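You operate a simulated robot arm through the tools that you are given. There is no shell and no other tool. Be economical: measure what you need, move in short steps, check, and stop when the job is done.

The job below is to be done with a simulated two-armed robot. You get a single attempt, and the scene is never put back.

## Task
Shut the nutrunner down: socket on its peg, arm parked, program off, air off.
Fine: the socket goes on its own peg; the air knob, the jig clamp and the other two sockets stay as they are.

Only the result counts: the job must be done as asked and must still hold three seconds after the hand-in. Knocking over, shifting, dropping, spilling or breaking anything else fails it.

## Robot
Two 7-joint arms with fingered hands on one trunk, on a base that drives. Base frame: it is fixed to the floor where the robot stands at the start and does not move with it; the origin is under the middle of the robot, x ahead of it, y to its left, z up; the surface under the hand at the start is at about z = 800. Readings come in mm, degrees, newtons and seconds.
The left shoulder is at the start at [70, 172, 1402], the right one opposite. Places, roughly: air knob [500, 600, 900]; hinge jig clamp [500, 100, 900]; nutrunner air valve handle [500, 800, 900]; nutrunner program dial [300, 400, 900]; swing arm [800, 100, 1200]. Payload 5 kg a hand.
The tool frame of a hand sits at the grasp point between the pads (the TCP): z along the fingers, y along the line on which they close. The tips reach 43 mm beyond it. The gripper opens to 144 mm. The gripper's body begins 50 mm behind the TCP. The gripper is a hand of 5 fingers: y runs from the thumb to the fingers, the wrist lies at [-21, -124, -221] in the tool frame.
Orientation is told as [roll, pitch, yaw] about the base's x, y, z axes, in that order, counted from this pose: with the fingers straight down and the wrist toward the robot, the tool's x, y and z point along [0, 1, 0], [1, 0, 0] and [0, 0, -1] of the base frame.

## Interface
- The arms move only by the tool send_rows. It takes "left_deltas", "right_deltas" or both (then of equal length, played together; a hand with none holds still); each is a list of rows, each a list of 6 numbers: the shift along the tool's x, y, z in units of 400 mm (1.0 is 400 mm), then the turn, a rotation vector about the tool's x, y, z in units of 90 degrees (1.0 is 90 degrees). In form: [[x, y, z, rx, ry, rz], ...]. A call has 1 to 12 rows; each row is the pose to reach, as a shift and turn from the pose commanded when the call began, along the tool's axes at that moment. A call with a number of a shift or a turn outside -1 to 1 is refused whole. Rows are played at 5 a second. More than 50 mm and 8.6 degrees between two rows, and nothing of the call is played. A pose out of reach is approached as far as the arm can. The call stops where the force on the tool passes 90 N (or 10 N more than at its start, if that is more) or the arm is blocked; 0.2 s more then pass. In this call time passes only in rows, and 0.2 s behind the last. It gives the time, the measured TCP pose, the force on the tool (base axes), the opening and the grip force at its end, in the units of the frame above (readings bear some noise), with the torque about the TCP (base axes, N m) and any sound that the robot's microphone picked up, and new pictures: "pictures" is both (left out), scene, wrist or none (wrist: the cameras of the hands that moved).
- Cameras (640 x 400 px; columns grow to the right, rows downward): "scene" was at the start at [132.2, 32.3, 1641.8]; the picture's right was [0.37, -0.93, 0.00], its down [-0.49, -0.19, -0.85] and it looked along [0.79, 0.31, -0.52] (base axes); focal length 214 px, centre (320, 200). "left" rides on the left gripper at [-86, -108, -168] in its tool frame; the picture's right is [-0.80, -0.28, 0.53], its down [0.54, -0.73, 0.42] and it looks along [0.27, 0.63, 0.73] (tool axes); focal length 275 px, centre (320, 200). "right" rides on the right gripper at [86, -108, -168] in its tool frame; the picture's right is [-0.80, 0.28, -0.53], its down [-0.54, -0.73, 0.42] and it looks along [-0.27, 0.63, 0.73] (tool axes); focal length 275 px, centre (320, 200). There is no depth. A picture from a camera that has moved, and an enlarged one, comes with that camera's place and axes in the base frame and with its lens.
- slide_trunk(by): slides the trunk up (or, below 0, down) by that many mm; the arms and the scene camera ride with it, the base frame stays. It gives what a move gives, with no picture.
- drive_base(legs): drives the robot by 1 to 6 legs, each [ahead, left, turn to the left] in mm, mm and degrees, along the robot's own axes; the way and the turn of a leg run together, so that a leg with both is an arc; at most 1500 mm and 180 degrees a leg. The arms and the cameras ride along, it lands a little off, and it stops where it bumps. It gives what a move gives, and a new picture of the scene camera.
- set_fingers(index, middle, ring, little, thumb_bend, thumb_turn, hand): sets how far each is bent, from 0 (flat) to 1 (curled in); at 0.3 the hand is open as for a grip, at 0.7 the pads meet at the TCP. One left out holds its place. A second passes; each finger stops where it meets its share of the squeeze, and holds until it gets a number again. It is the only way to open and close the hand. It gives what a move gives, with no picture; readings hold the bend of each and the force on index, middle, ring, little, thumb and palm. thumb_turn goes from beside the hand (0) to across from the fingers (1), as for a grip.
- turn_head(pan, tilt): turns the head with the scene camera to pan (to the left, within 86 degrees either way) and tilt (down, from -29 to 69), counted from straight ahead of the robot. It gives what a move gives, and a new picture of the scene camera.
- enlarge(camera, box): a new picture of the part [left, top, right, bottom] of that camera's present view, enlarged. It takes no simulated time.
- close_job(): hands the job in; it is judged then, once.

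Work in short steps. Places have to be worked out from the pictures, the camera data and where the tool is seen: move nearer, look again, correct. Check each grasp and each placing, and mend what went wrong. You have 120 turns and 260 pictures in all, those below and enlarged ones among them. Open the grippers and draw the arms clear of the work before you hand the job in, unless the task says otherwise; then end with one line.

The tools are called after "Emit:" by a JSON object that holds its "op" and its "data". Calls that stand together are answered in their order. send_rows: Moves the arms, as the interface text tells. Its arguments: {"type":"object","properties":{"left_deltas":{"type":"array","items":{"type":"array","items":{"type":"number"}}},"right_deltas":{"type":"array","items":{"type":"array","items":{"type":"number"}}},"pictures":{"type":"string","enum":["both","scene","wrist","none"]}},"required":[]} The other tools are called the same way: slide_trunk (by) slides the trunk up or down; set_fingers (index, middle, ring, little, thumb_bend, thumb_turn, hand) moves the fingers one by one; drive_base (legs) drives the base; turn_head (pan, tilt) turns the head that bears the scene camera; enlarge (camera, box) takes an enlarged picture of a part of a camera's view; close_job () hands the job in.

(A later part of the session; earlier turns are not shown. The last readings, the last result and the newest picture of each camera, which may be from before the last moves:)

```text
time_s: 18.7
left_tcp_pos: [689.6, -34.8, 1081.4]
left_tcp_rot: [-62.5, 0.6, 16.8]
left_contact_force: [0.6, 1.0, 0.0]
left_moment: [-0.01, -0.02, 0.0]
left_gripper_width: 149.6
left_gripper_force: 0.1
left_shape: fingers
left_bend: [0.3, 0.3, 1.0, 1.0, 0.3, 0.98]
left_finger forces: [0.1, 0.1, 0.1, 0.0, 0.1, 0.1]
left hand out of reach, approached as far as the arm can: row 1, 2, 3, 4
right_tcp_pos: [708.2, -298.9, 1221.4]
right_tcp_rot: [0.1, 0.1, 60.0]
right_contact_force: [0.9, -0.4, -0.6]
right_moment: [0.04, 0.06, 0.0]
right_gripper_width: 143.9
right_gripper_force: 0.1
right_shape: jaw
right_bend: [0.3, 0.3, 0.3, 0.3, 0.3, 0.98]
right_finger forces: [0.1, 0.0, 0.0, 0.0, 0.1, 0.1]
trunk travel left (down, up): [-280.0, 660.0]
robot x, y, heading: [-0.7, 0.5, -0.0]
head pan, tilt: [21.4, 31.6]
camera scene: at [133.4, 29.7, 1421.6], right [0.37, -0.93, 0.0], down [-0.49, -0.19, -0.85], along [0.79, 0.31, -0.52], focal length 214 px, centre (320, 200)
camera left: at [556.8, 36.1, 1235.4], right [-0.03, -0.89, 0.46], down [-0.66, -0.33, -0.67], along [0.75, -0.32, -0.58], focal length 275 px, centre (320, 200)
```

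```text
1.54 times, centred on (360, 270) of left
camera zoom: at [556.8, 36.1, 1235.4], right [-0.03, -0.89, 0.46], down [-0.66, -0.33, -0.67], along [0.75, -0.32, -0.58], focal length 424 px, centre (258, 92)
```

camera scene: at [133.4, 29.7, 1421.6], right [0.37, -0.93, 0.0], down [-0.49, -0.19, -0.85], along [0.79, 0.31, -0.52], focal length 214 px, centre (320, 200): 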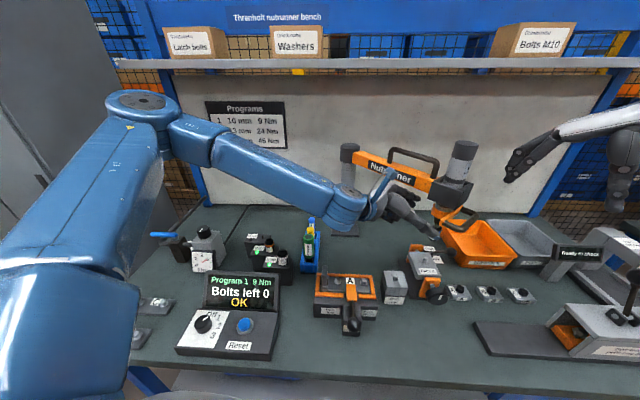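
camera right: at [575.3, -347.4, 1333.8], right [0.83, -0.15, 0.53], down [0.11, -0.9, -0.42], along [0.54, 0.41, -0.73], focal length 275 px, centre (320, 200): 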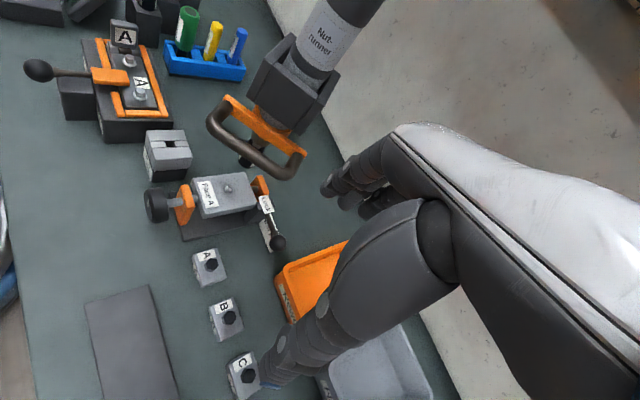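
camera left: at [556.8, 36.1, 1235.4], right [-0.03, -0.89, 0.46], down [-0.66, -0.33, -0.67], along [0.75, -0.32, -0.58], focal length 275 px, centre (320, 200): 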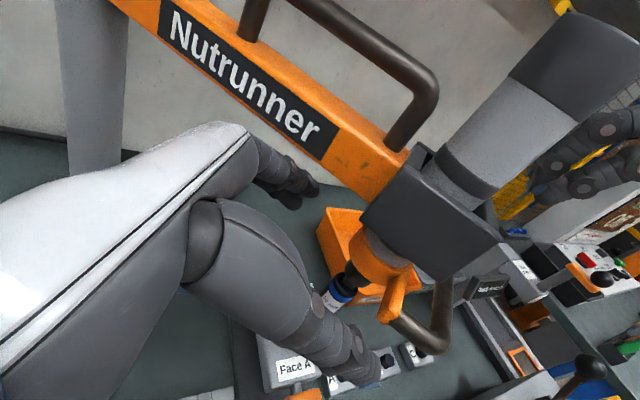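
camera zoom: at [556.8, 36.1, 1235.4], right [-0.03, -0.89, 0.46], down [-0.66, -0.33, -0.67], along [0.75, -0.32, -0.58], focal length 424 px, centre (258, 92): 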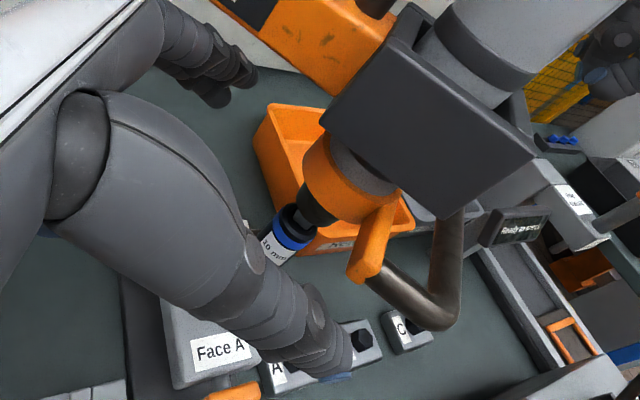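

The wrist is at its limit here; standing further left would straighten the arm. I'll retract both hands, then drive ~220 mm left and raise the trunk.

Emit:
{"op": "send_rows", "data": {"left_deltas": [[-0.01, 0, -0.08, 0, 0, 0], [-0.02, 0, -0.16, 0, 0, 0], [-0.04, 0, -0.24, 0, 0, 0], [-0.06, 0, -0.32, 0, 0, 0], [-0.08, 0, -0.4, 0, 0, 0], [-0.1, 0, -0.48, 0, 0, 0], [-0.1, 0, -0.5, 0, 0, 0], [-0.1, 0, -0.5, 0, 0, 0]], "right_deltas": [[0.081, -0.047, -0.031, 0, 0, 0], [0.162, -0.094, -0.062, 0, 0, 0], [0.243, -0.141, -0.093, 0, 0, 0], [0.325, -0.188, -0.125, 0, 0, 0], [0.406, -0.234, -0.156, 0, 0, 0], [0.487, -0.281, -0.187, 0, 0, 0], [0.568, -0.328, -0.218, 0, 0, 0], [0.65, -0.375, -0.25, 0, 0, 0]], "pictures": "scene"}}

```text
time_s: 20.5
left_tcp_pos: [639.7, 123.0, 1204.6]
left_tcp_rot: [-65.0, -0.1, 17.3]
left_contact_force: [-0.4, -0.2, 0.7]
left_moment: [0.02, -0.01, 0.06]
left_gripper_width: 149.2
left_gripper_force: 0.1
left_shape: fingers
left_bend: [0.3, 0.3, 1.0, 1.0, 0.3, 0.98]
left_finger forces: [0.0, 0.0, 0.1, 0.1, 0.0, 0.1]
right_tcp_pos: [405.7, -296.4, 1322.4]
right_tcp_rot: [0.0, 0.0, 60.1]
right_contact_force: [-0.5, -0.1, -0.4]
right_moment: [0.01, -0.05, -0.02]
right_gripper_width: 143.7
right_gripper_force: 0.1
right_shape: jaw
right_bend: [0.3, 0.3, 0.3, 0.3, 0.3, 0.98]
right_finger forces: [0.0, 0.0, 0.0, 0.0, 0.0, 0.0]
trunk travel left (down, up): [-280.0, 660.0]
robot x, y, heading: [1.3, -0.1, -0.0]
head pan, tilt: [21.4, 31.6]
camera scene: at [130.3, 32.0, 1421.9], right [0.37, -0.93, 0.0], down [-0.49, -0.19, -0.85], along [0.79, 0.31, -0.52], focal length 214 px, centre (320, 200)
```

scene: 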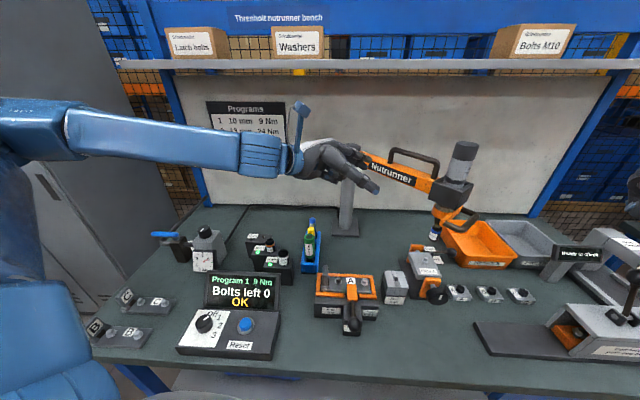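

Clear. Raise the trunk 170 and drive left 220.

Emit:
{"op": "slide_trunk", "data": {"by": 170}}

Emit:
{"op": "drive_base", "data": {"legs": [[0, 220, 0]]}}

```text
time_s: 22.4
left_tcp_pos: [641.8, 123.3, 1372.1]
left_tcp_rot: [-65.0, 0.1, 17.4]
left_contact_force: [0.5, -0.4, -0.6]
left_moment: [0.0, 0.0, -0.03]
left_gripper_width: 149.1
left_gripper_force: 0.1
left_shape: fingers
left_bend: [0.3, 0.3, 1.0, 1.0, 0.3, 0.98]
left_finger forces: [0.1, 0.1, 0.0, 0.1, 0.0, 0.0]
right_tcp_pos: [408.6, -297.9, 1492.6]
right_tcp_rot: [0.0, 0.0, 60.1]
right_contact_force: [0.3, -0.7, 0.4]
right_moment: [-0.02, 0.02, -0.02]
right_gripper_width: 143.8
right_gripper_force: 0.0
right_shape: jaw
right_bend: [0.3, 0.3, 0.3, 0.3, 0.3, 0.98]
right_finger forces: [0.0, 0.0, 0.0, 0.0, 0.1, 0.1]
trunk travel left (down, up): [-450.0, 490.0]
robot x, y, heading: [-0.8, 1.4, 0.3]
head pan, tilt: [21.4, 31.6]
```

```text
time_s: 24.1
left_tcp_pos: [640.7, 343.9, 1373.4]
left_tcp_rot: [-64.9, 0.0, 17.6]
left_contact_force: [-0.3, -0.7, -0.4]
left_moment: [0.04, -0.04, -0.01]
left_gripper_width: 149.3
left_gripper_force: 0.1
left_shape: fingers
left_bend: [0.3, 0.3, 1.0, 1.0, 0.3, 0.98]
left_finger forces: [0.1, 0.1, 0.0, 0.1, 0.0, 0.1]
right_tcp_pos: [407.9, -77.2, 1492.3]
right_tcp_rot: [0.1, -0.1, 60.4]
right_contact_force: [0.4, -0.2, 0.4]
right_moment: [0.05, 0.0, 0.0]
right_gripper_width: 144.0
right_gripper_force: 0.0
right_shape: jaw
right_bend: [0.3, 0.3, 0.3, 0.3, 0.3, 0.98]
right_finger forces: [0.0, 0.0, 0.0, 0.0, 0.1, 0.1]
trunk travel left (down, up): [-450.0, 490.0]
robot x, y, heading: [1.2, 222.7, 0.2]
head pan, tilt: [21.4, 31.6]
camera scene: at [131.3, 250.9, 1591.8], right [0.37, -0.93, 0.0], down [-0.49, -0.19, -0.85], along [0.79, 0.32, -0.52], focal length 214 px, centre (320, 200)
```

scene: 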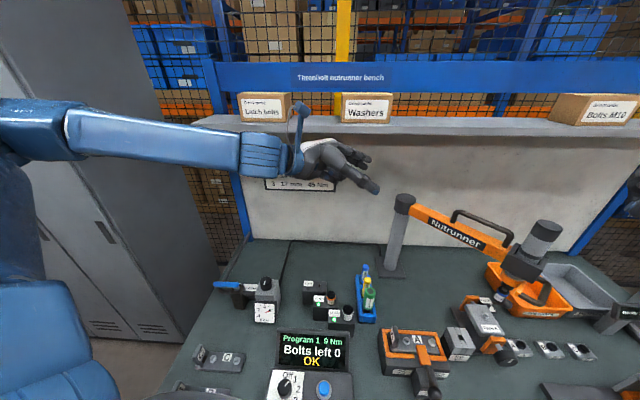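

Now go diagonally to the pre-grasp point [643,50,1065].

Emit:
{"op": "send_rows", "data": {"left_deltas": [[0.036, -0.02, 0.087, 0, 0, 0], [0.073, -0.039, 0.175, 0, 0, 0], [0.109, -0.059, 0.262, 0, 0, 0], [0.145, -0.078, 0.349, 0, 0, 0], [0.182, -0.098, 0.436, 0, 0, 0], [0.218, -0.117, 0.524, 0, 0, 0], [0.255, -0.137, 0.611, 0, 0, 0], [0.291, -0.156, 0.698, 0, 0, 0], [0.327, -0.176, 0.785, 0, 0, 0], [0.364, -0.195, 0.873, 0, 0, 0], [0.4, -0.215, 0.96, 0, 0, 0]], "pictures": "both"}}

```text
time_s: 26.5
left_tcp_pos: [660.2, 160.1, 1241.5]
left_tcp_rot: [-60.6, 0.8, 16.2]
left_contact_force: [-0.4, 0.4, -0.3]
left_moment: [0.0, 0.02, -0.03]
left_gripper_width: 149.8
left_gripper_force: 0.1
left_shape: fingers
left_bend: [0.3, 0.3, 1.0, 1.0, 0.3, 0.98]
left_finger forces: [0.1, 0.1, 0.0, 0.0, 0.0, 0.0]
left hand out of reach, approached as far as the arm can: row 5, 6, 7, 8, 9, 10, 11
right_tcp_pos: [408.9, -75.2, 1492.0]
right_tcp_rot: [0.0, 0.0, 60.3]
right_contact_force: [-0.2, 0.1, 0.0]
right_moment: [0.01, 0.02, 0.04]
right_gripper_width: 143.8
right_gripper_force: 0.1
right_shape: jaw
right_bend: [0.3, 0.3, 0.3, 0.3, 0.3, 0.98]
right_finger forces: [0.0, 0.0, 0.1, 0.1, 0.0, 0.0]
trunk travel left (down, up): [-450.0, 490.0]
robot x, y, heading: [-2.5, 222.4, 0.0]
head pan, tilt: [21.4, 31.6]
camera scene: at [131.5, 253.3, 1591.8], right [0.37, -0.93, 0.0], down [-0.49, -0.19, -0.85], along [0.79, 0.32, -0.52], focal length 214 px, centre (320, 200)
camera left: at [529.7, 228.5, 1401.1], right [-0.03, -0.9, 0.43], down [-0.68, -0.3, -0.67], along [0.74, -0.31, -0.6], focal length 275 px, centre (320, 200)
```

scene: 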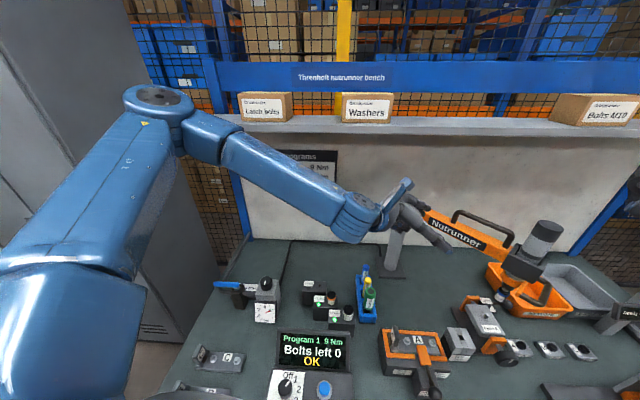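
left: 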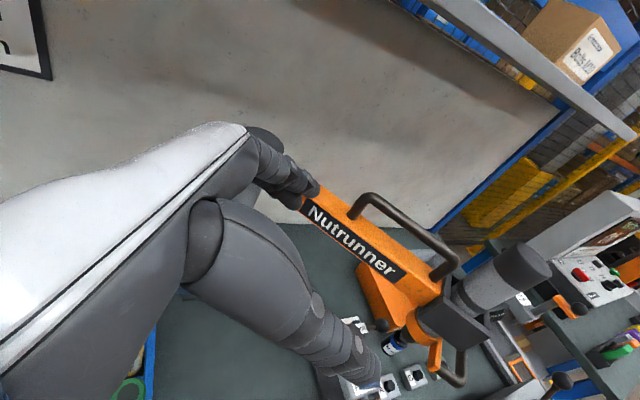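

The limit seems tied to hand height below the shoulder, so a lower trunk is needed. Retract up-left, then lower the trunk.

Emit:
{"op": "send_rows", "data": {"left_deltas": [[-0.016, 0.015, -0.09, 0, 0, 0], [-0.033, 0.03, -0.18, 0, 0, 0], [-0.05, 0.045, -0.27, 0, 0, 0], [-0.066, 0.06, -0.36, 0, 0, 0], [-0.083, 0.075, -0.45, 0, 0, 0], [-0.1, 0.09, -0.55, 0, 0, 0]], "pictures": "none"}}

Emit:
{"op": "slide_trunk", "data": {"by": -300}}

```text
time_s: 27.9
left_tcp_pos: [642.0, 339.2, 1379.9]
left_tcp_rot: [-60.6, 0.5, 16.2]
left_contact_force: [-0.5, -0.2, -1.0]
left_moment: [0.01, 0.0, 0.04]
left_gripper_width: 149.4
left_gripper_force: 0.0
left_shape: fingers
left_bend: [0.3, 0.3, 1.0, 1.0, 0.3, 0.98]
left_finger forces: [0.1, 0.1, 0.1, 0.0, 0.0, 0.0]
right_tcp_pos: [406.3, -73.8, 1493.5]
right_tcp_rot: [-0.1, 0.1, 60.3]
right_contact_force: [-1.4, 0.2, -0.4]
right_moment: [-0.01, -0.03, -0.05]
right_gripper_width: 143.8
right_gripper_force: 0.1
right_shape: jaw
right_bend: [0.3, 0.3, 0.3, 0.3, 0.3, 0.98]
right_finger forces: [0.1, 0.0, 0.1, 0.0, 0.1, 0.0]
trunk travel left (down, up): [-450.0, 490.0]
robot x, y, heading: [1.3, 221.8, 0.5]
head pan, tilt: [21.4, 31.6]
```

```text
time_s: 30.9
left_tcp_pos: [643.3, 339.7, 1078.8]
left_tcp_rot: [-60.6, 0.6, 16.2]
left_contact_force: [-0.7, -0.1, 0.0]
left_moment: [0.0, -0.01, -0.02]
left_gripper_width: 149.7
left_gripper_force: 0.0
left_shape: fingers
left_bend: [0.3, 0.3, 1.0, 1.0, 0.3, 0.98]
left_finger forces: [0.0, 0.0, 0.0, 0.0, 0.1, 0.0]
right_tcp_pos: [408.1, -74.1, 1192.1]
right_tcp_rot: [0.0, 0.1, 60.3]
right_contact_force: [-0.4, -0.1, -0.2]
right_moment: [-0.01, -0.03, 0.0]
right_gripper_width: 143.9
right_gripper_force: 0.0
right_shape: jaw
right_bend: [0.3, 0.3, 0.3, 0.3, 0.3, 0.98]
right_finger forces: [0.0, 0.1, 0.0, 0.1, 0.0, 0.0]
trunk travel left (down, up): [-150.0, 790.0]
robot x, y, heading: [-0.8, 220.1, 0.4]
head pan, tilt: [21.4, 31.6]
```

Now at shoulder ≈1050. Move to pre-grasp at about [650,28,1078].

Emit:
{"op": "send_rows", "data": {"left_deltas": [[-0.047, -0.025, 0.084, 0, 0, 0], [-0.094, -0.05, 0.168, 0, 0, 0], [-0.14, -0.075, 0.251, 0, 0, 0], [-0.187, -0.1, 0.335, 0, 0, 0], [-0.234, -0.125, 0.419, 0, 0, 0], [-0.281, -0.15, 0.502, 0, 0, 0], [-0.328, -0.175, 0.586, 0, 0, 0], [-0.375, -0.2, 0.67, 0, 0, 0]], "pictures": "both"}}

```text
time_s: 32.7
left_tcp_pos: [634.0, 112.4, 1102.0]
left_tcp_rot: [-60.5, 0.7, 16.2]
left_contact_force: [0.4, 0.1, 0.6]
left_moment: [0.11, 0.02, 0.0]
left_gripper_width: 149.6
left_gripper_force: 0.1
left_shape: fingers
left_bend: [0.3, 0.3, 1.0, 1.0, 0.3, 0.97]
left_finger forces: [0.0, 0.0, 0.0, 0.0, 0.1, 0.1]
left hand out of reach, approached as far as the arm can: row 6, 7, 8
right_tcp_pos: [409.7, -75.3, 1191.9]
right_tcp_rot: [0.0, 0.1, 60.3]
right_contact_force: [-0.7, -0.9, -0.3]
right_moment: [-0.04, 0.02, -0.02]
right_gripper_width: 143.8
right_gripper_force: 0.0
right_shape: jaw
right_bend: [0.3, 0.3, 0.3, 0.3, 0.3, 0.98]
right_finger forces: [0.0, 0.0, 0.1, 0.1, 0.1, 0.1]
trunk travel left (down, up): [-150.0, 790.0]
robot x, y, heading: [-0.3, 220.0, 0.5]
head pan, tilt: [21.4, 31.6]
camera scene: at [131.3, 253.1, 1291.7], right [0.37, -0.93, 0.0], down [-0.49, -0.19, -0.85], along [0.79, 0.32, -0.52], focal length 214 px, centre (320, 200)
camera left: at [501.8, 180.4, 1260.3], right [-0.03, -0.9, 0.43], down [-0.68, -0.3, -0.67], along [0.74, -0.31, -0.6], focal length 275 px, centre (320, 200)
```

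scene: 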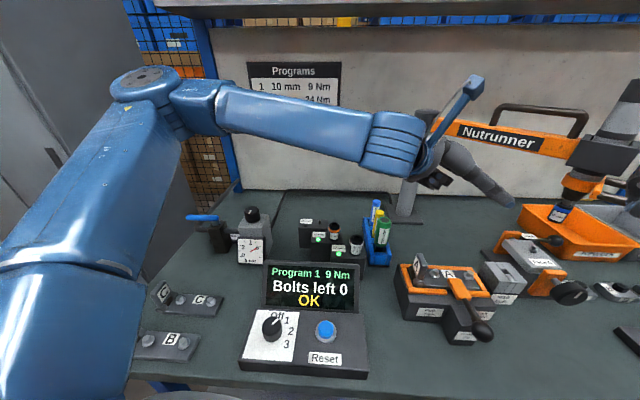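
left: 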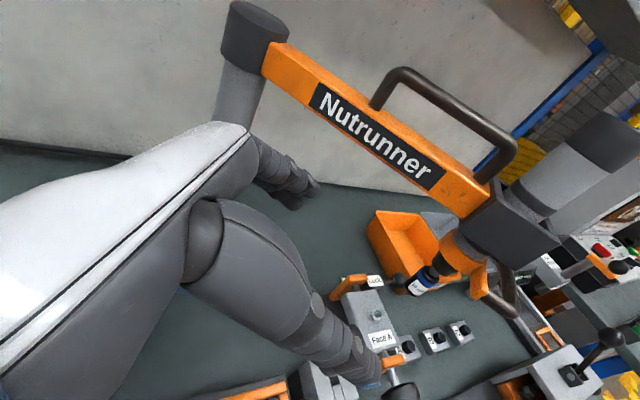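

Crossbar end triangulates to z≈1100, so there's ~90 mm free above the socket, and I can approach from the robot's side too. I'll test a more forward-pointing yaw (~46°), which should suit the wrist better.

Emit:
{"op": "send_rows", "data": {"left_deltas": [[0, 0, 0, -0.0725, 0, -0.041], [0, 0, 0, -0.145, 0, -0.082], [0, 0, 0, -0.218, 0, -0.123], [0, 0, 0, -0.29, 0, -0.164]], "pictures": "none"}}

```text
time_s: 33.7
left_tcp_pos: [628.1, 225.5, 1103.2]
left_tcp_rot: [-60.2, 0.8, 46.1]
left_contact_force: [0.8, 0.9, -1.1]
left_moment: [-0.02, -0.01, -0.09]
left_gripper_width: 149.7
left_gripper_force: 0.0
left_shape: fingers
left_bend: [0.3, 0.3, 1.0, 1.0, 0.3, 0.98]
left_finger forces: [0.1, 0.0, 0.0, 0.0, 0.0, 0.0]
left hand out of reach, approached as far as the arm can: row 1, 2, 3, 4
right_tcp_pos: [409.2, -73.6, 1192.7]
right_tcp_rot: [0.0, 0.1, 60.3]
right_contact_force: [0.4, 0.1, -1.0]
right_moment: [-0.02, 0.08, -0.03]
right_gripper_width: 143.5
right_gripper_force: 0.1
right_shape: jaw
right_bend: [0.3, 0.3, 0.3, 0.3, 0.3, 0.98]
right_finger forces: [0.0, 0.0, 0.1, 0.0, 0.0, 0.1]
trunk travel left (down, up): [-150.0, 790.0]
robot x, y, heading: [-2.4, 221.5, 0.2]
head pan, tilt: [21.4, 31.6]
```

Higher yaw needs the shoulder further right. I'll retract, restore yaw ≈18°, and drive right 270 mm so the socket is less cross-body, keeping the trunk low.

Emit:
{"op": "send_rows", "data": {"left_deltas": [[0.022, 0.044, -0.06, 0.054, 0, 0.031], [0.044, 0.088, -0.12, 0.108, 0, 0.061], [0.066, 0.132, -0.18, 0.162, 0, 0.092], [0.088, 0.176, -0.24, 0.216, 0, 0.122], [0.11, 0.22, -0.3, 0.27, 0, 0.153]], "pictures": "none"}}

Emit:
{"op": "drive_base", "data": {"legs": [[0, -270, 0]]}}

```text
time_s: 34.9
left_tcp_pos: [596.8, 377.8, 1123.1]
left_tcp_rot: [-60.5, 0.5, 18.2]
left_contact_force: [0.6, 0.5, -0.1]
left_moment: [0.01, -0.03, -0.02]
left_gripper_width: 149.6
left_gripper_force: 0.0
left_shape: fingers
left_bend: [0.3, 0.3, 1.0, 1.0, 0.3, 0.98]
left_finger forces: [0.0, 0.0, 0.0, 0.0, 0.1, 0.0]
right_tcp_pos: [407.4, -73.8, 1193.0]
right_tcp_rot: [-0.1, 0.1, 60.2]
right_contact_force: [-1.0, 0.0, 0.9]
right_moment: [-0.06, -0.06, 0.0]
right_gripper_width: 143.9
right_gripper_force: 0.0
right_shape: jaw
right_bend: [0.3, 0.3, 0.3, 0.3, 0.3, 0.98]
right_finger forces: [0.1, 0.0, 0.0, 0.0, 0.0, 0.0]
trunk travel left (down, up): [-150.0, 790.0]
robot x, y, heading: [-2.2, 221.0, 0.5]
head pan, tilt: [21.4, 31.6]
```

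```text
time_s: 36.9
left_tcp_pos: [599.5, 103.5, 1123.0]
left_tcp_rot: [-60.5, 0.7, 18.1]
left_contact_force: [-0.1, 0.5, 0.2]
left_moment: [0.05, -0.02, -0.02]
left_gripper_width: 149.7
left_gripper_force: 0.1
left_shape: fingers
left_bend: [0.3, 0.3, 1.0, 1.0, 0.3, 0.98]
left_finger forces: [0.1, 0.1, 0.0, 0.0, 0.1, 0.0]
right_tcp_pos: [407.8, -346.9, 1192.6]
right_tcp_rot: [0.0, 0.0, 60.1]
right_contact_force: [-0.2, -0.5, 0.4]
right_moment: [0.03, -0.04, 0.01]
right_gripper_width: 143.6
right_gripper_force: 0.0
right_shape: jaw
right_bend: [0.3, 0.3, 0.3, 0.3, 0.3, 0.98]
right_finger forces: [0.1, 0.1, 0.1, 0.1, 0.0, 0.0]
trunk travel left (down, up): [-150.0, 790.0]
robot x, y, heading: [-0.3, -49.0, 0.0]
head pan, tilt: [21.4, 31.6]
camera scene: at [132.3, -18.0, 1291.8], right [0.37, -0.93, 0.0], down [-0.49, -0.19, -0.85], along [0.79, 0.31, -0.52], focal length 214 px, centre (320, 200)
```

scene: 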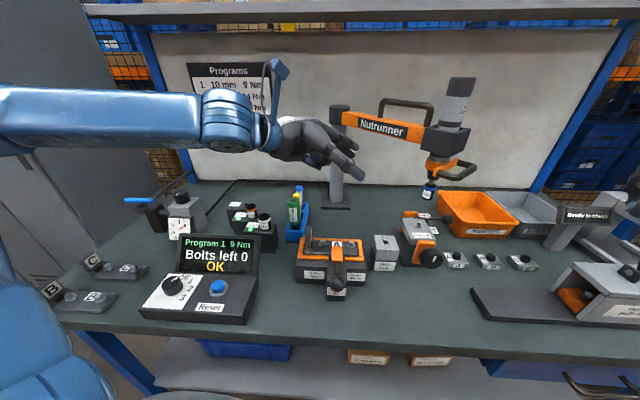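

Good view; socket confirmed at about [704,-106,1010]. Approach to 50 mm short along the finger axis.

Emit:
{"op": "send_rows", "data": {"left_deltas": [[-0.007, 0.028, 0.096, 0, 0, 0], [-0.014, 0.057, 0.192, 0, 0, 0], [-0.02, 0.085, 0.288, 0, 0, 0], [-0.02, 0.085, 0.388, 0, 0, 0], [-0.02, 0.085, 0.488, 0, 0, 0]], "pictures": "both"}}

Emit:
{"op": "enlarge", "data": {"camera": "scene", "box": [370, 130, 490, 230]}}

```text
time_s: 38.0
left_tcp_pos: [688.5, -53.9, 1030.7]
left_tcp_rot: [-60.5, 0.7, 18.3]
left_contact_force: [-0.4, -1.1, 0.0]
left_moment: [0.01, 0.03, -0.04]
left_gripper_width: 149.5
left_gripper_force: 0.1
left_shape: fingers
left_bend: [0.3, 0.3, 1.0, 1.0, 0.3, 0.98]
left_finger forces: [0.1, 0.1, 0.0, 0.1, 0.0, 0.1]
right_tcp_pos: [410.2, -348.0, 1191.1]
right_tcp_rot: [0.1, 0.1, 60.1]
right_contact_force: [0.0, -1.0, -1.1]
right_moment: [0.02, 0.08, 0.02]
right_gripper_width: 144.0
right_gripper_force: 0.1
right_shape: jaw
right_bend: [0.3, 0.3, 0.3, 0.3, 0.3, 0.98]
right_finger forces: [0.0, 0.0, 0.0, 0.0, 0.1, 0.1]
trunk travel left (down, up): [-150.0, 790.0]
robot x, y, heading: [3.6, -50.3, 0.3]
head pan, tilt: [21.4, 31.6]
camera scene: at [133.7, -18.7, 1291.6], right [0.37, -0.93, 0.0], down [-0.49, -0.19, -0.85], along [0.79, 0.31, -0.52], focal length 214 px, centre (320, 200)
camera left: at [555.0, 9.6, 1188.9], right [0.0, -0.9, 0.43], down [-0.67, -0.32, -0.67], along [0.75, -0.29, -0.6], focal length 275 px, centre (320, 200)
```

scene: 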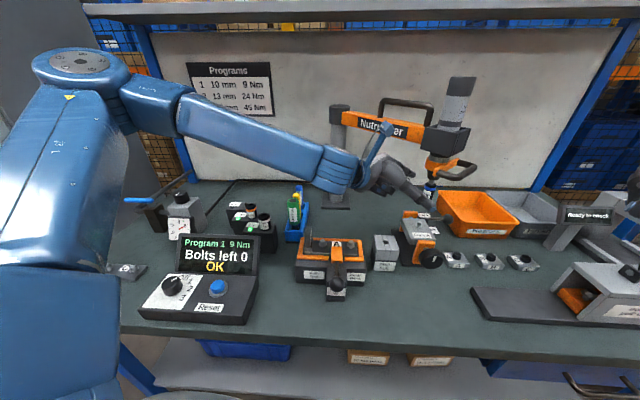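
left: 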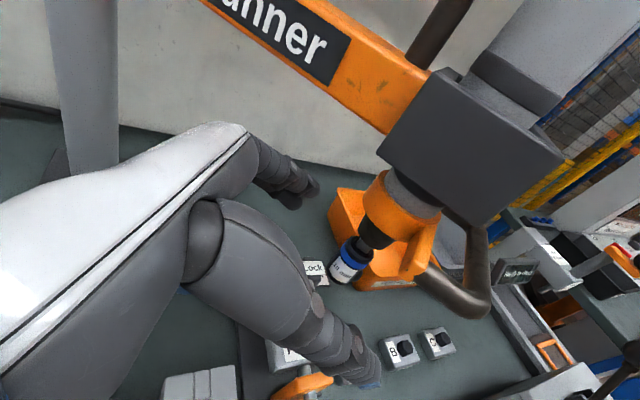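

```text
4.00 times, centred on (430, 180) of scene
camera zoom: at [133.7, -18.7, 1291.6], right [0.37, -0.93, 0.0], down [-0.49, -0.19, -0.85], along [0.79, 0.31, -0.52], focal length 858 px, centre (-120, 280)
```

zoom: 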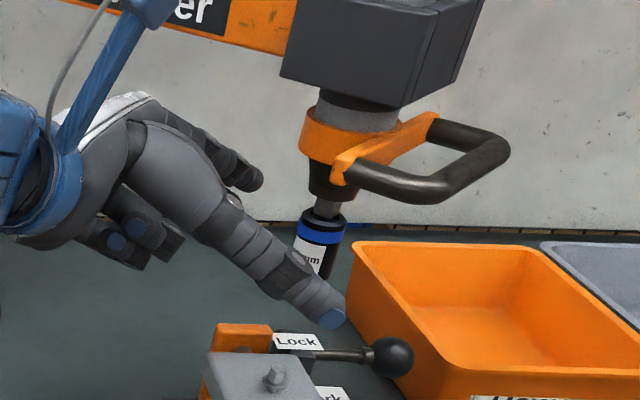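

On target: from the hand camera the socket sits at tool x≈-8, y≈+4, 62 mm ahead of TCP. Advance 50 mm and look.

Emit:
{"op": "send_rows", "data": {"left_deltas": [[0, 0.005, 0.06, 0, 0, 0], [0, 0.01, 0.125, 0, 0, 0]], "pictures": "both"}}

Emit:
{"op": "enlarge", "data": {"camera": "scene", "box": [370, 130, 490, 230]}}

Emit:
{"op": "enlarge", "data": {"camera": "left", "box": [220, 150, 440, 400]}}

```text
time_s: 38.6
left_tcp_pos: [703.1, -92.8, 1007.5]
left_tcp_rot: [-60.5, 0.7, 18.2]
left_contact_force: [-0.5, 0.2, 0.9]
left_moment: [0.02, 0.04, -0.03]
left_gripper_width: 149.4
left_gripper_force: 0.1
left_shape: fingers
left_bend: [0.3, 0.3, 1.0, 1.0, 0.3, 0.98]
left_finger forces: [0.0, 0.1, 0.0, 0.0, 0.0, 0.0]
right_tcp_pos: [410.3, -347.2, 1191.7]
right_tcp_rot: [0.0, 0.0, 60.2]
right_contact_force: [0.1, -0.2, 0.7]
right_moment: [-0.04, 0.02, 0.03]
right_gripper_width: 143.6
right_gripper_force: 0.1
right_shape: jaw
right_bend: [0.3, 0.3, 0.3, 0.3, 0.3, 0.98]
right_finger forces: [0.1, 0.0, 0.0, 0.0, 0.0, 0.0]
trunk travel left (down, up): [-150.0, 790.0]
robot x, y, heading: [-3.1, -46.7, -0.2]
head pan, tilt: [21.4, 31.6]
camera scene: at [133.0, -17.7, 1291.7], right [0.37, -0.93, 0.0], down [-0.49, -0.19, -0.85], along [0.79, 0.31, -0.52], focal length 214 px, centre (320, 200)
camera left: at [569.3, -28.9, 1165.1], right [0.0, -0.9, 0.43], down [-0.67, -0.32, -0.67], along [0.75, -0.29, -0.6], focal length 275 px, centre (320, 200)
```

scene: 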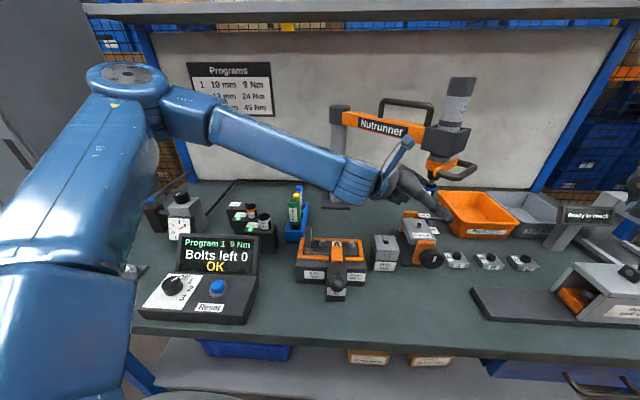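
left: 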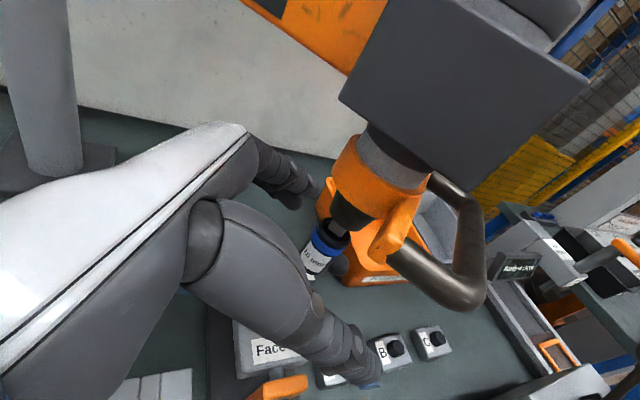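

```text
4.00 times, centred on (430, 180) of scene
camera zoom: at [133.0, -17.7, 1291.7], right [0.37, -0.93, 0.0], down [-0.49, -0.19, -0.85], along [0.79, 0.31, -0.52], focal length 858 px, centre (-120, 280)
```

zoom: 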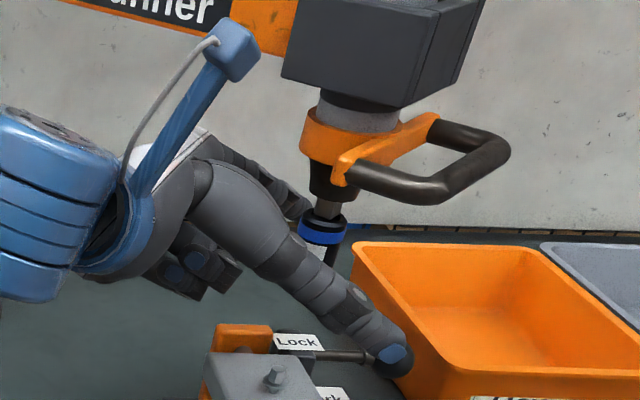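

```text
1.60 times, centred on (330, 275) of left
camera zoom: at [569.3, -28.9, 1165.1], right [0.0, -0.9, 0.43], down [-0.67, -0.32, -0.67], along [0.75, -0.29, -0.6], focal length 440 px, centre (304, 80)
```

zoom: 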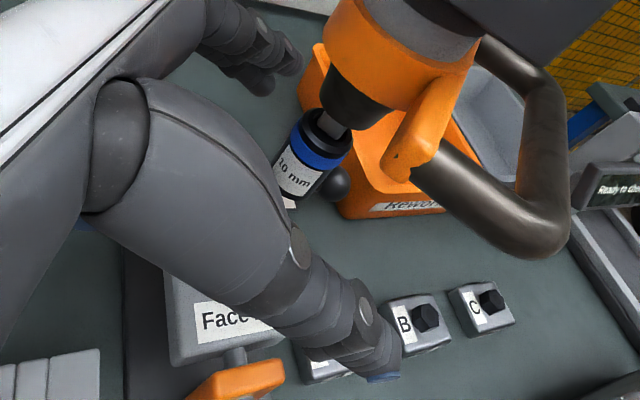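

Socket is centred between thumb and fingers (tool x≈-5, z≈+14). Close partway first.

Emit:
{"op": "set_fingers", "data": {"hand": "left", "index": 0.55, "middle": 0.55, "thumb_bend": 0.55, "thumb_turn": 1}}

Emit:
{"op": "enlarge", "data": {"camera": "left", "box": [220, 150, 440, 400]}}

Emit:
{"op": "enlarge", "data": {"camera": "scene", "box": [370, 130, 490, 230]}}

```text
time_s: 39.6
left_tcp_pos: [702.6, -92.7, 1006.6]
left_tcp_rot: [-60.6, 0.6, 18.1]
left_contact_force: [0.4, -0.1, -0.4]
left_moment: [0.0, -0.01, 0.01]
left_gripper_width: 61.0
left_gripper_force: 0.1
left_shape: fingers
left_bend: [0.55, 0.55, 1.0, 1.0, 0.55, 1.0]
left_finger forces: [0.0, 0.0, 0.1, 0.0, 0.0, 0.1]
right_tcp_pos: [408.7, -346.5, 1192.4]
right_tcp_rot: [0.0, 0.0, 60.1]
right_contact_force: [0.5, -0.2, 0.3]
right_moment: [0.03, 0.01, 0.01]
right_gripper_width: 143.7
right_gripper_force: 0.1
right_shape: jaw
right_bend: [0.3, 0.3, 0.3, 0.3, 0.3, 0.98]
right_finger forces: [0.0, 0.0, 0.0, 0.0, 0.0, 0.0]
trunk travel left (down, up): [-150.0, 790.0]
robot x, y, heading: [-1.2, -46.6, 0.4]
head pan, tilt: [21.4, 31.6]
```

```text
1.60 times, centred on (330, 275) of left
camera zoom: at [568.5, -28.7, 1165.5], right [0.0, -0.9, 0.43], down [-0.67, -0.32, -0.67], along [0.75, -0.29, -0.6], focal length 440 px, centre (304, 80)
```

zoom: 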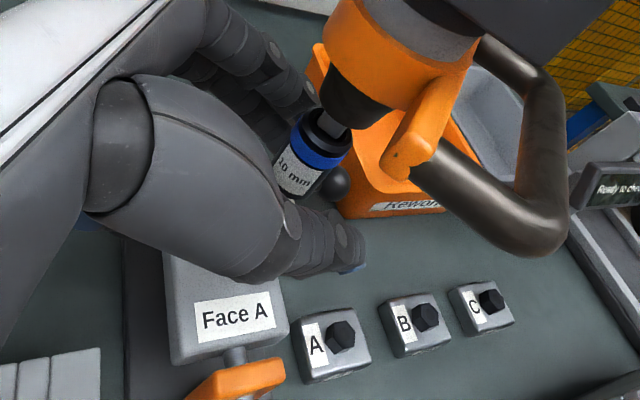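

```text
4.00 times, centred on (430, 180) of scene
camera zoom: at [132.3, -17.4, 1291.8], right [0.37, -0.93, 0.0], down [-0.49, -0.19, -0.85], along [0.79, 0.31, -0.52], focal length 858 px, centre (-120, 280)
```

zoom: 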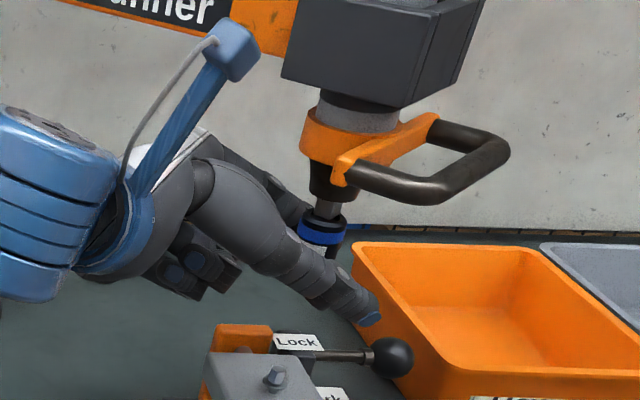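

Alignment looks good; close to grip.

Emit:
{"op": "set_fingers", "data": {"hand": "left", "index": 0.8, "middle": 0.8, "thumb_bend": 0.8}}

Emit:
{"op": "enlarge", "data": {"camera": "left", "box": [220, 150, 440, 400]}}

Emit:
{"op": "enlarge", "data": {"camera": "scene", "box": [370, 130, 490, 230]}}

```text
time_s: 40.6
left_tcp_pos: [700.6, -95.6, 1005.0]
left_tcp_rot: [-60.2, 0.8, 18.0]
left_contact_force: [-7.3, -13.9, -19.5]
left_moment: [0.0, 0.38, -0.35]
left_gripper_width: 9.9
left_gripper_force: 24.7
left_shape: fingers
left_bend: [0.73, 0.75, 1.0, 1.0, 0.72, 1.0]
left_finger forces: [10.5, 17.0, 0.1, 0.0, 21.6, 0.0]
right_tcp_pos: [409.0, -349.0, 1191.4]
right_tcp_rot: [0.0, 0.1, 60.1]
right_contact_force: [-0.1, 0.5, 0.0]
right_moment: [-0.01, 0.04, -0.01]
right_gripper_width: 144.2
right_gripper_force: 0.0
right_shape: jaw
right_bend: [0.3, 0.3, 0.3, 0.3, 0.3, 0.98]
right_finger forces: [0.0, 0.0, 0.0, 0.1, 0.0, 0.1]
trunk travel left (down, up): [-150.0, 790.0]
robot x, y, heading: [-1.0, -47.9, 0.1]
head pan, tilt: [21.4, 31.6]
```

```text
1.60 times, centred on (330, 275) of left
camera zoom: at [568.7, -31.3, 1163.8], right [0.0, -0.9, 0.43], down [-0.67, -0.32, -0.67], along [0.74, -0.29, -0.6], focal length 440 px, centre (304, 80)
```

zoom: 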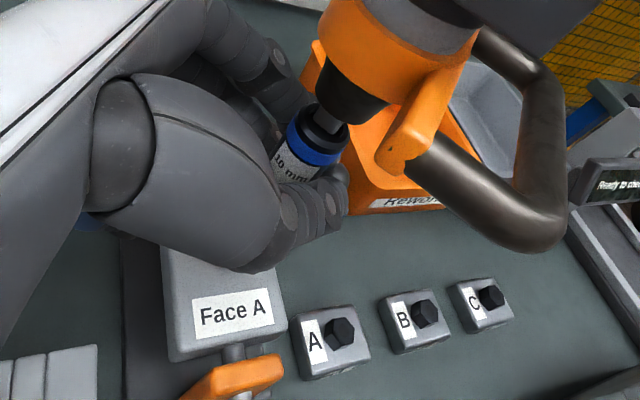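

```text
4.00 times, centred on (430, 180) of scene
camera zoom: at [133.2, -19.4, 1291.5], right [0.37, -0.93, 0.0], down [-0.49, -0.19, -0.85], along [0.79, 0.31, -0.52], focal length 858 px, centre (-120, 280)
```

zoom: 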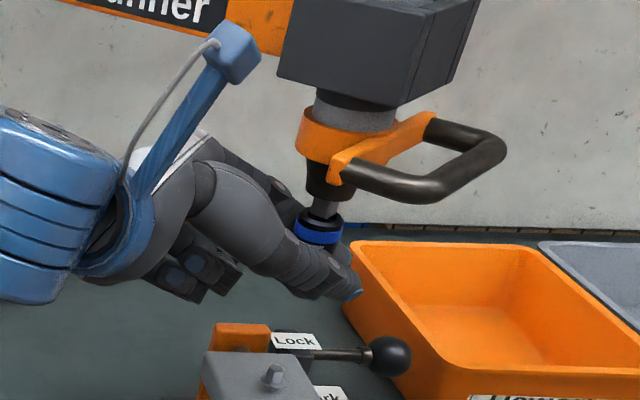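

Gripped with ~25 N. Pull straight down in small steps.

Emit:
{"op": "send_rows", "data": {"left_deltas": [[0.022, 0, 0.0123, 0, 0, 0], [0.0435, 0, 0.0246, 0, 0, 0], [0.065, 0, 0.037, 0, 0, 0], [0.087, 0, 0.049, 0, 0, 0]], "pictures": "wrist"}}

Emit:
{"op": "enlarge", "data": {"camera": "scene", "box": [370, 130, 490, 230]}}

```text
time_s: 41.6
left_tcp_pos: [701.3, -94.9, 969.4]
left_tcp_rot: [-60.6, 0.6, 18.1]
left_contact_force: [-10.0, -18.1, 4.1]
left_moment: [-0.26, 0.03, -0.39]
left_gripper_width: 9.3
left_gripper_force: 21.6
left_shape: fingers
left_bend: [0.73, 0.75, 1.0, 1.0, 0.72, 1.0]
left_finger forces: [12.7, 7.4, 0.0, 0.0, 22.5, 0.1]
right_tcp_pos: [408.2, -347.2, 1192.1]
right_tcp_rot: [0.1, -0.1, 60.2]
right_contact_force: [0.7, -0.3, -0.3]
right_moment: [0.02, -0.03, -0.01]
right_gripper_width: 143.8
right_gripper_force: 0.1
right_shape: jaw
right_bend: [0.3, 0.3, 0.3, 0.3, 0.3, 0.98]
right_finger forces: [0.0, 0.0, 0.1, 0.0, 0.1, 0.0]
trunk travel left (down, up): [-150.0, 790.0]
robot x, y, heading: [1.7, -47.3, 0.1]
head pan, tilt: [21.4, 31.6]
camera left: at [567.8, -30.1, 1126.3], right [0.0, -0.9, 0.43], down [-0.67, -0.32, -0.67], along [0.75, -0.29, -0.6], focal length 275 px, centre (320, 200)
```

left: 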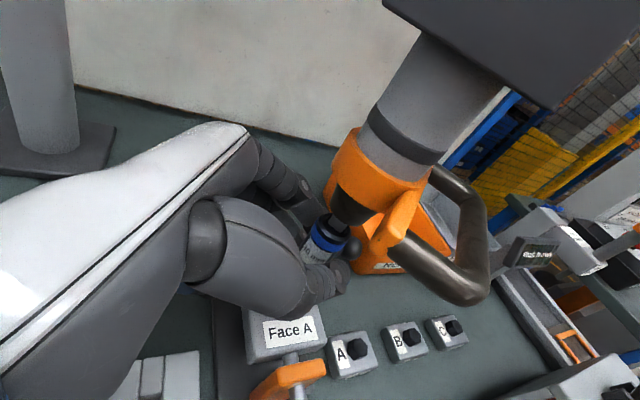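

```text
4.00 times, centred on (430, 180) of scene
camera zoom: at [131.5, -19.3, 1291.9], right [0.37, -0.93, 0.0], down [-0.49, -0.19, -0.85], along [0.79, 0.31, -0.52], focal length 858 px, centre (-120, 280)
```

zoom: 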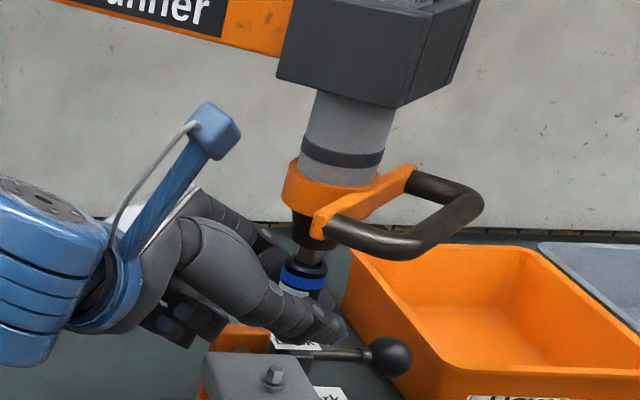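

The spindle slides down in the head with the socket, and the jig sits right below — so the right hand must hold the handle while the left pulls. I push the left back up and bring the right hand nearer the handle.

Emit:
{"op": "send_rows", "data": {"left_deltas": [[-0.017, 0, -0.01, 0, 0, 0], [-0.035, 0, -0.02, 0, 0, 0], [-0.052, 0, -0.03, 0, 0, 0], [-0.07, 0, -0.039, 0, 0, 0], [-0.083, 0, -0.047, 0, 0, 0]], "right_deltas": [[-0.078, 0.056, -0.03, 0, 0, 0], [-0.156, 0.112, -0.06, 0, 0, 0], [-0.234, 0.168, -0.09, 0, 0, 0], [-0.312, 0.224, -0.12, 0, 0, 0], [-0.39, 0.28, -0.15, 0, 0, 0]], "pictures": "both"}}

Emit:
{"op": "enlarge", "data": {"camera": "scene", "box": [370, 130, 490, 230]}}

```text
time_s: 42.9
left_tcp_pos: [703.1, -94.3, 1003.1]
left_tcp_rot: [-60.3, 0.9, 17.9]
left_contact_force: [-11.1, -24.5, -10.1]
left_moment: [-0.17, 0.21, -0.42]
left_gripper_width: 9.8
left_gripper_force: 24.5
left_shape: fingers
left_bend: [0.73, 0.75, 1.0, 1.0, 0.72, 1.0]
left_finger forces: [12.7, 13.2, 0.0, 0.0, 24.2, 0.0]
right_tcp_pos: [601.2, -329.9, 1252.1]
right_tcp_rot: [0.1, 0.0, 60.2]
right_contact_force: [0.5, 0.3, -0.4]
right_moment: [-0.03, 0.08, 0.02]
right_gripper_width: 143.8
right_gripper_force: 0.0
right_shape: jaw
right_bend: [0.3, 0.3, 0.3, 0.3, 0.3, 0.98]
right_finger forces: [0.1, 0.1, 0.0, 0.0, 0.1, 0.0]
trunk travel left (down, up): [-150.0, 790.0]
robot x, y, heading: [0.5, -49.1, 0.2]
head pan, tilt: [21.4, 31.6]
camera scene: at [133.2, -19.5, 1291.3], right [0.37, -0.93, 0.0], down [-0.49, -0.19, -0.85], along [0.79, 0.31, -0.52], focal length 214 px, centre (320, 200)
camera right: at [471.6, -379.4, 1419.4], right [0.83, -0.15, 0.53], down [0.11, -0.9, -0.42], along [0.54, 0.41, -0.73], focal length 275 px, centre (320, 200)
camera left: at [570.1, -29.7, 1162.4], right [0.0, -0.9, 0.43], down [-0.67, -0.32, -0.67], along [0.74, -0.29, -0.6], focal length 275 px, centre (320, 200)
```

scene: 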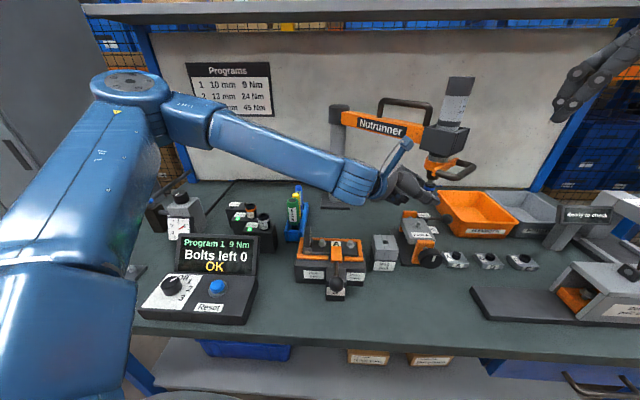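
right: 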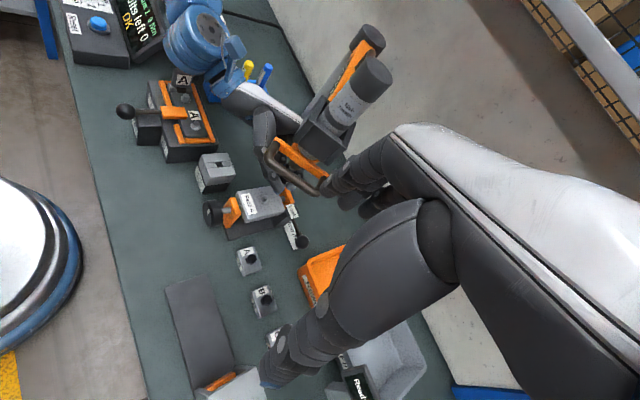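
left: 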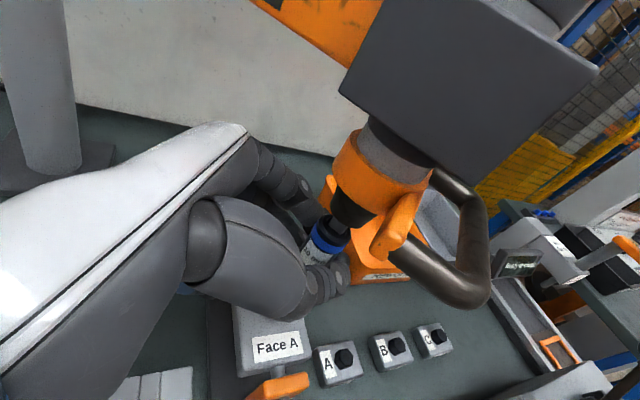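

```text
4.00 times, centred on (430, 180) of scene
camera zoom: at [133.2, -19.5, 1291.3], right [0.37, -0.93, 0.0], down [-0.49, -0.19, -0.85], along [0.79, 0.31, -0.52], focal length 858 px, centre (-120, 280)
```

zoom: 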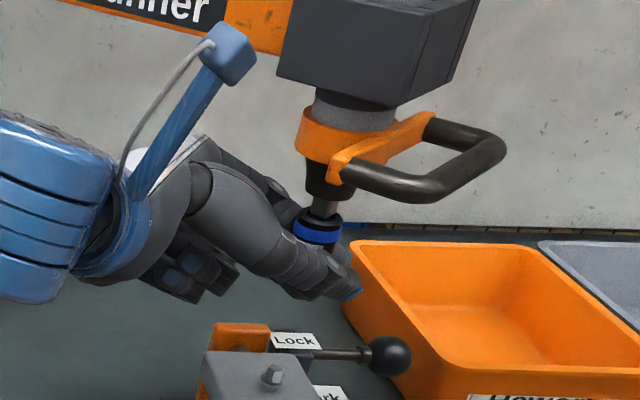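

Emit:
{"op": "enlarge", "data": {"camera": "right", "box": [240, 90, 360, 220]}}

```text
3.08 times, centred on (300, 155) of right
camera zoom: at [471.6, -379.4, 1419.4], right [0.83, -0.15, 0.53], down [0.11, -0.9, -0.42], along [0.54, 0.41, -0.73], focal length 847 px, centre (382, 338)
```

zoom: 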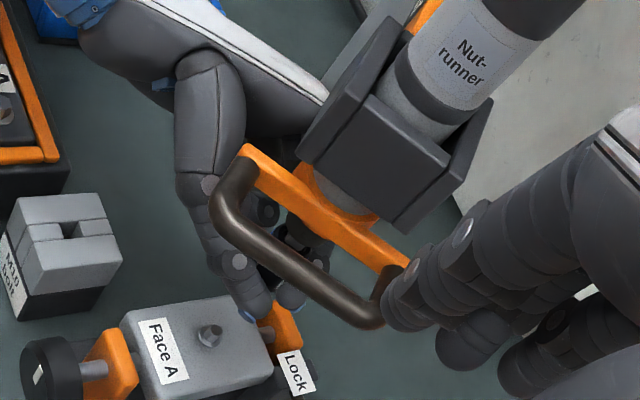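

The nutrunner's motor body is a free-standing cylinder above the head (top z≈1270) that moves with the spindle, so the right hand can grip that from the side, fingers down. I'll yaw the right hand to 0° and place it at [704,-250,1245].

Emit:
{"op": "send_rows", "data": {"right_deltas": [[-0.015, 0.037, 0.002, 0, 0, 0.083], [-0.031, 0.075, 0.004, 0, 0, 0.167], [-0.046, 0.112, 0.007, 0, 0, 0.25], [-0.061, 0.15, 0.009, 0, 0, 0.333], [-0.077, 0.187, 0.011, 0, 0, 0.417], [-0.092, 0.225, 0.013, 0, 0, 0.5], [-0.108, 0.262, 0.016, 0, 0, 0.583], [-0.123, 0.3, 0.018, 0, 0, 0.667]], "pictures": "both"}}

Emit:
{"op": "enlarge", "data": {"camera": "scene", "box": [380, 40, 560, 200]}}

```text
time_s: 44.6
left_tcp_pos: [702.5, -94.5, 1004.2]
left_tcp_rot: [-60.3, 0.7, 17.9]
left_contact_force: [-14.4, -26.6, -28.3]
left_moment: [-0.05, 0.42, -0.35]
left_gripper_width: 10.3
left_gripper_force: 29.5
left_shape: fingers
left_bend: [0.73, 0.75, 1.0, 1.0, 0.72, 1.0]
left_finger forces: [12.1, 22.6, 0.0, 0.0, 24.6, 0.0]
right_tcp_pos: [703.7, -251.3, 1244.0]
right_tcp_rot: [0.1, 0.0, 0.0]
right_contact_force: [-0.2, -0.4, 0.1]
right_moment: [-0.03, 0.0, 0.01]
right_gripper_width: 144.2
right_gripper_force: 0.0
right_shape: jaw
right_bend: [0.3, 0.3, 0.3, 0.3, 0.3, 0.98]
right_finger forces: [0.0, 0.1, 0.1, 0.1, 0.0, 0.0]
trunk travel left (down, up): [-150.0, 790.0]
robot x, y, heading: [-0.6, -48.0, 0.3]
head pan, tilt: [21.4, 31.6]
camera scene: at [133.4, -19.8, 1291.6], right [0.37, -0.93, 0.0], down [-0.49, -0.19, -0.85], along [0.79, 0.31, -0.52], focal length 214 px, centre (320, 200)
camera right: at [594.9, -164.3, 1411.6], right [0.28, -0.8, 0.53], down [-0.73, -0.54, -0.42], along [0.63, -0.27, -0.73], focal length 275 px, centre (320, 200)
```

scene: 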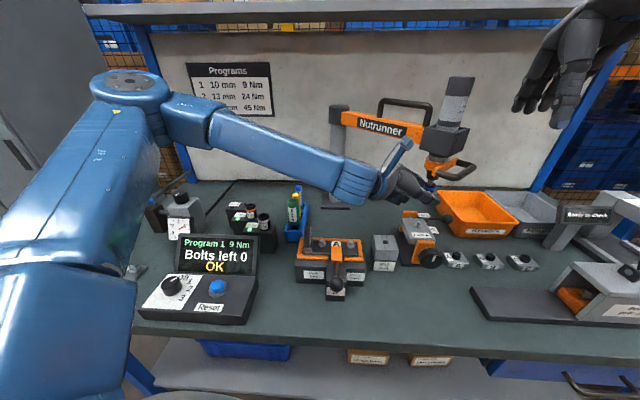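
right: 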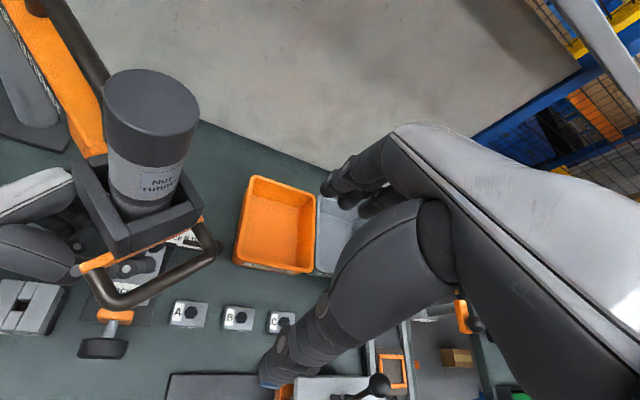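

```text
2.50 times, centred on (470, 120) of scene
camera zoom: at [133.4, -19.8, 1291.6], right [0.37, -0.93, 0.0], down [-0.49, -0.19, -0.85], along [0.79, 0.31, -0.52], focal length 536 px, centre (-55, 400)
```

zoom: 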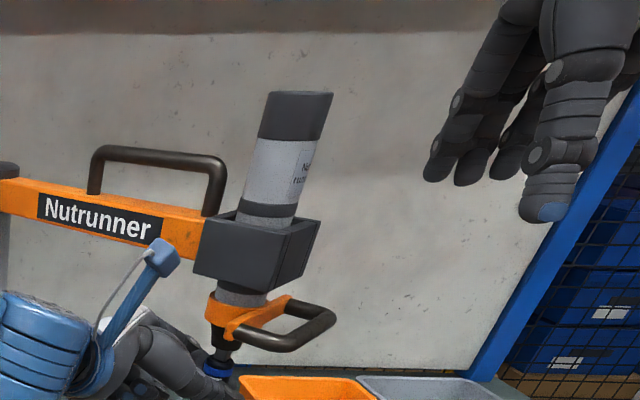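

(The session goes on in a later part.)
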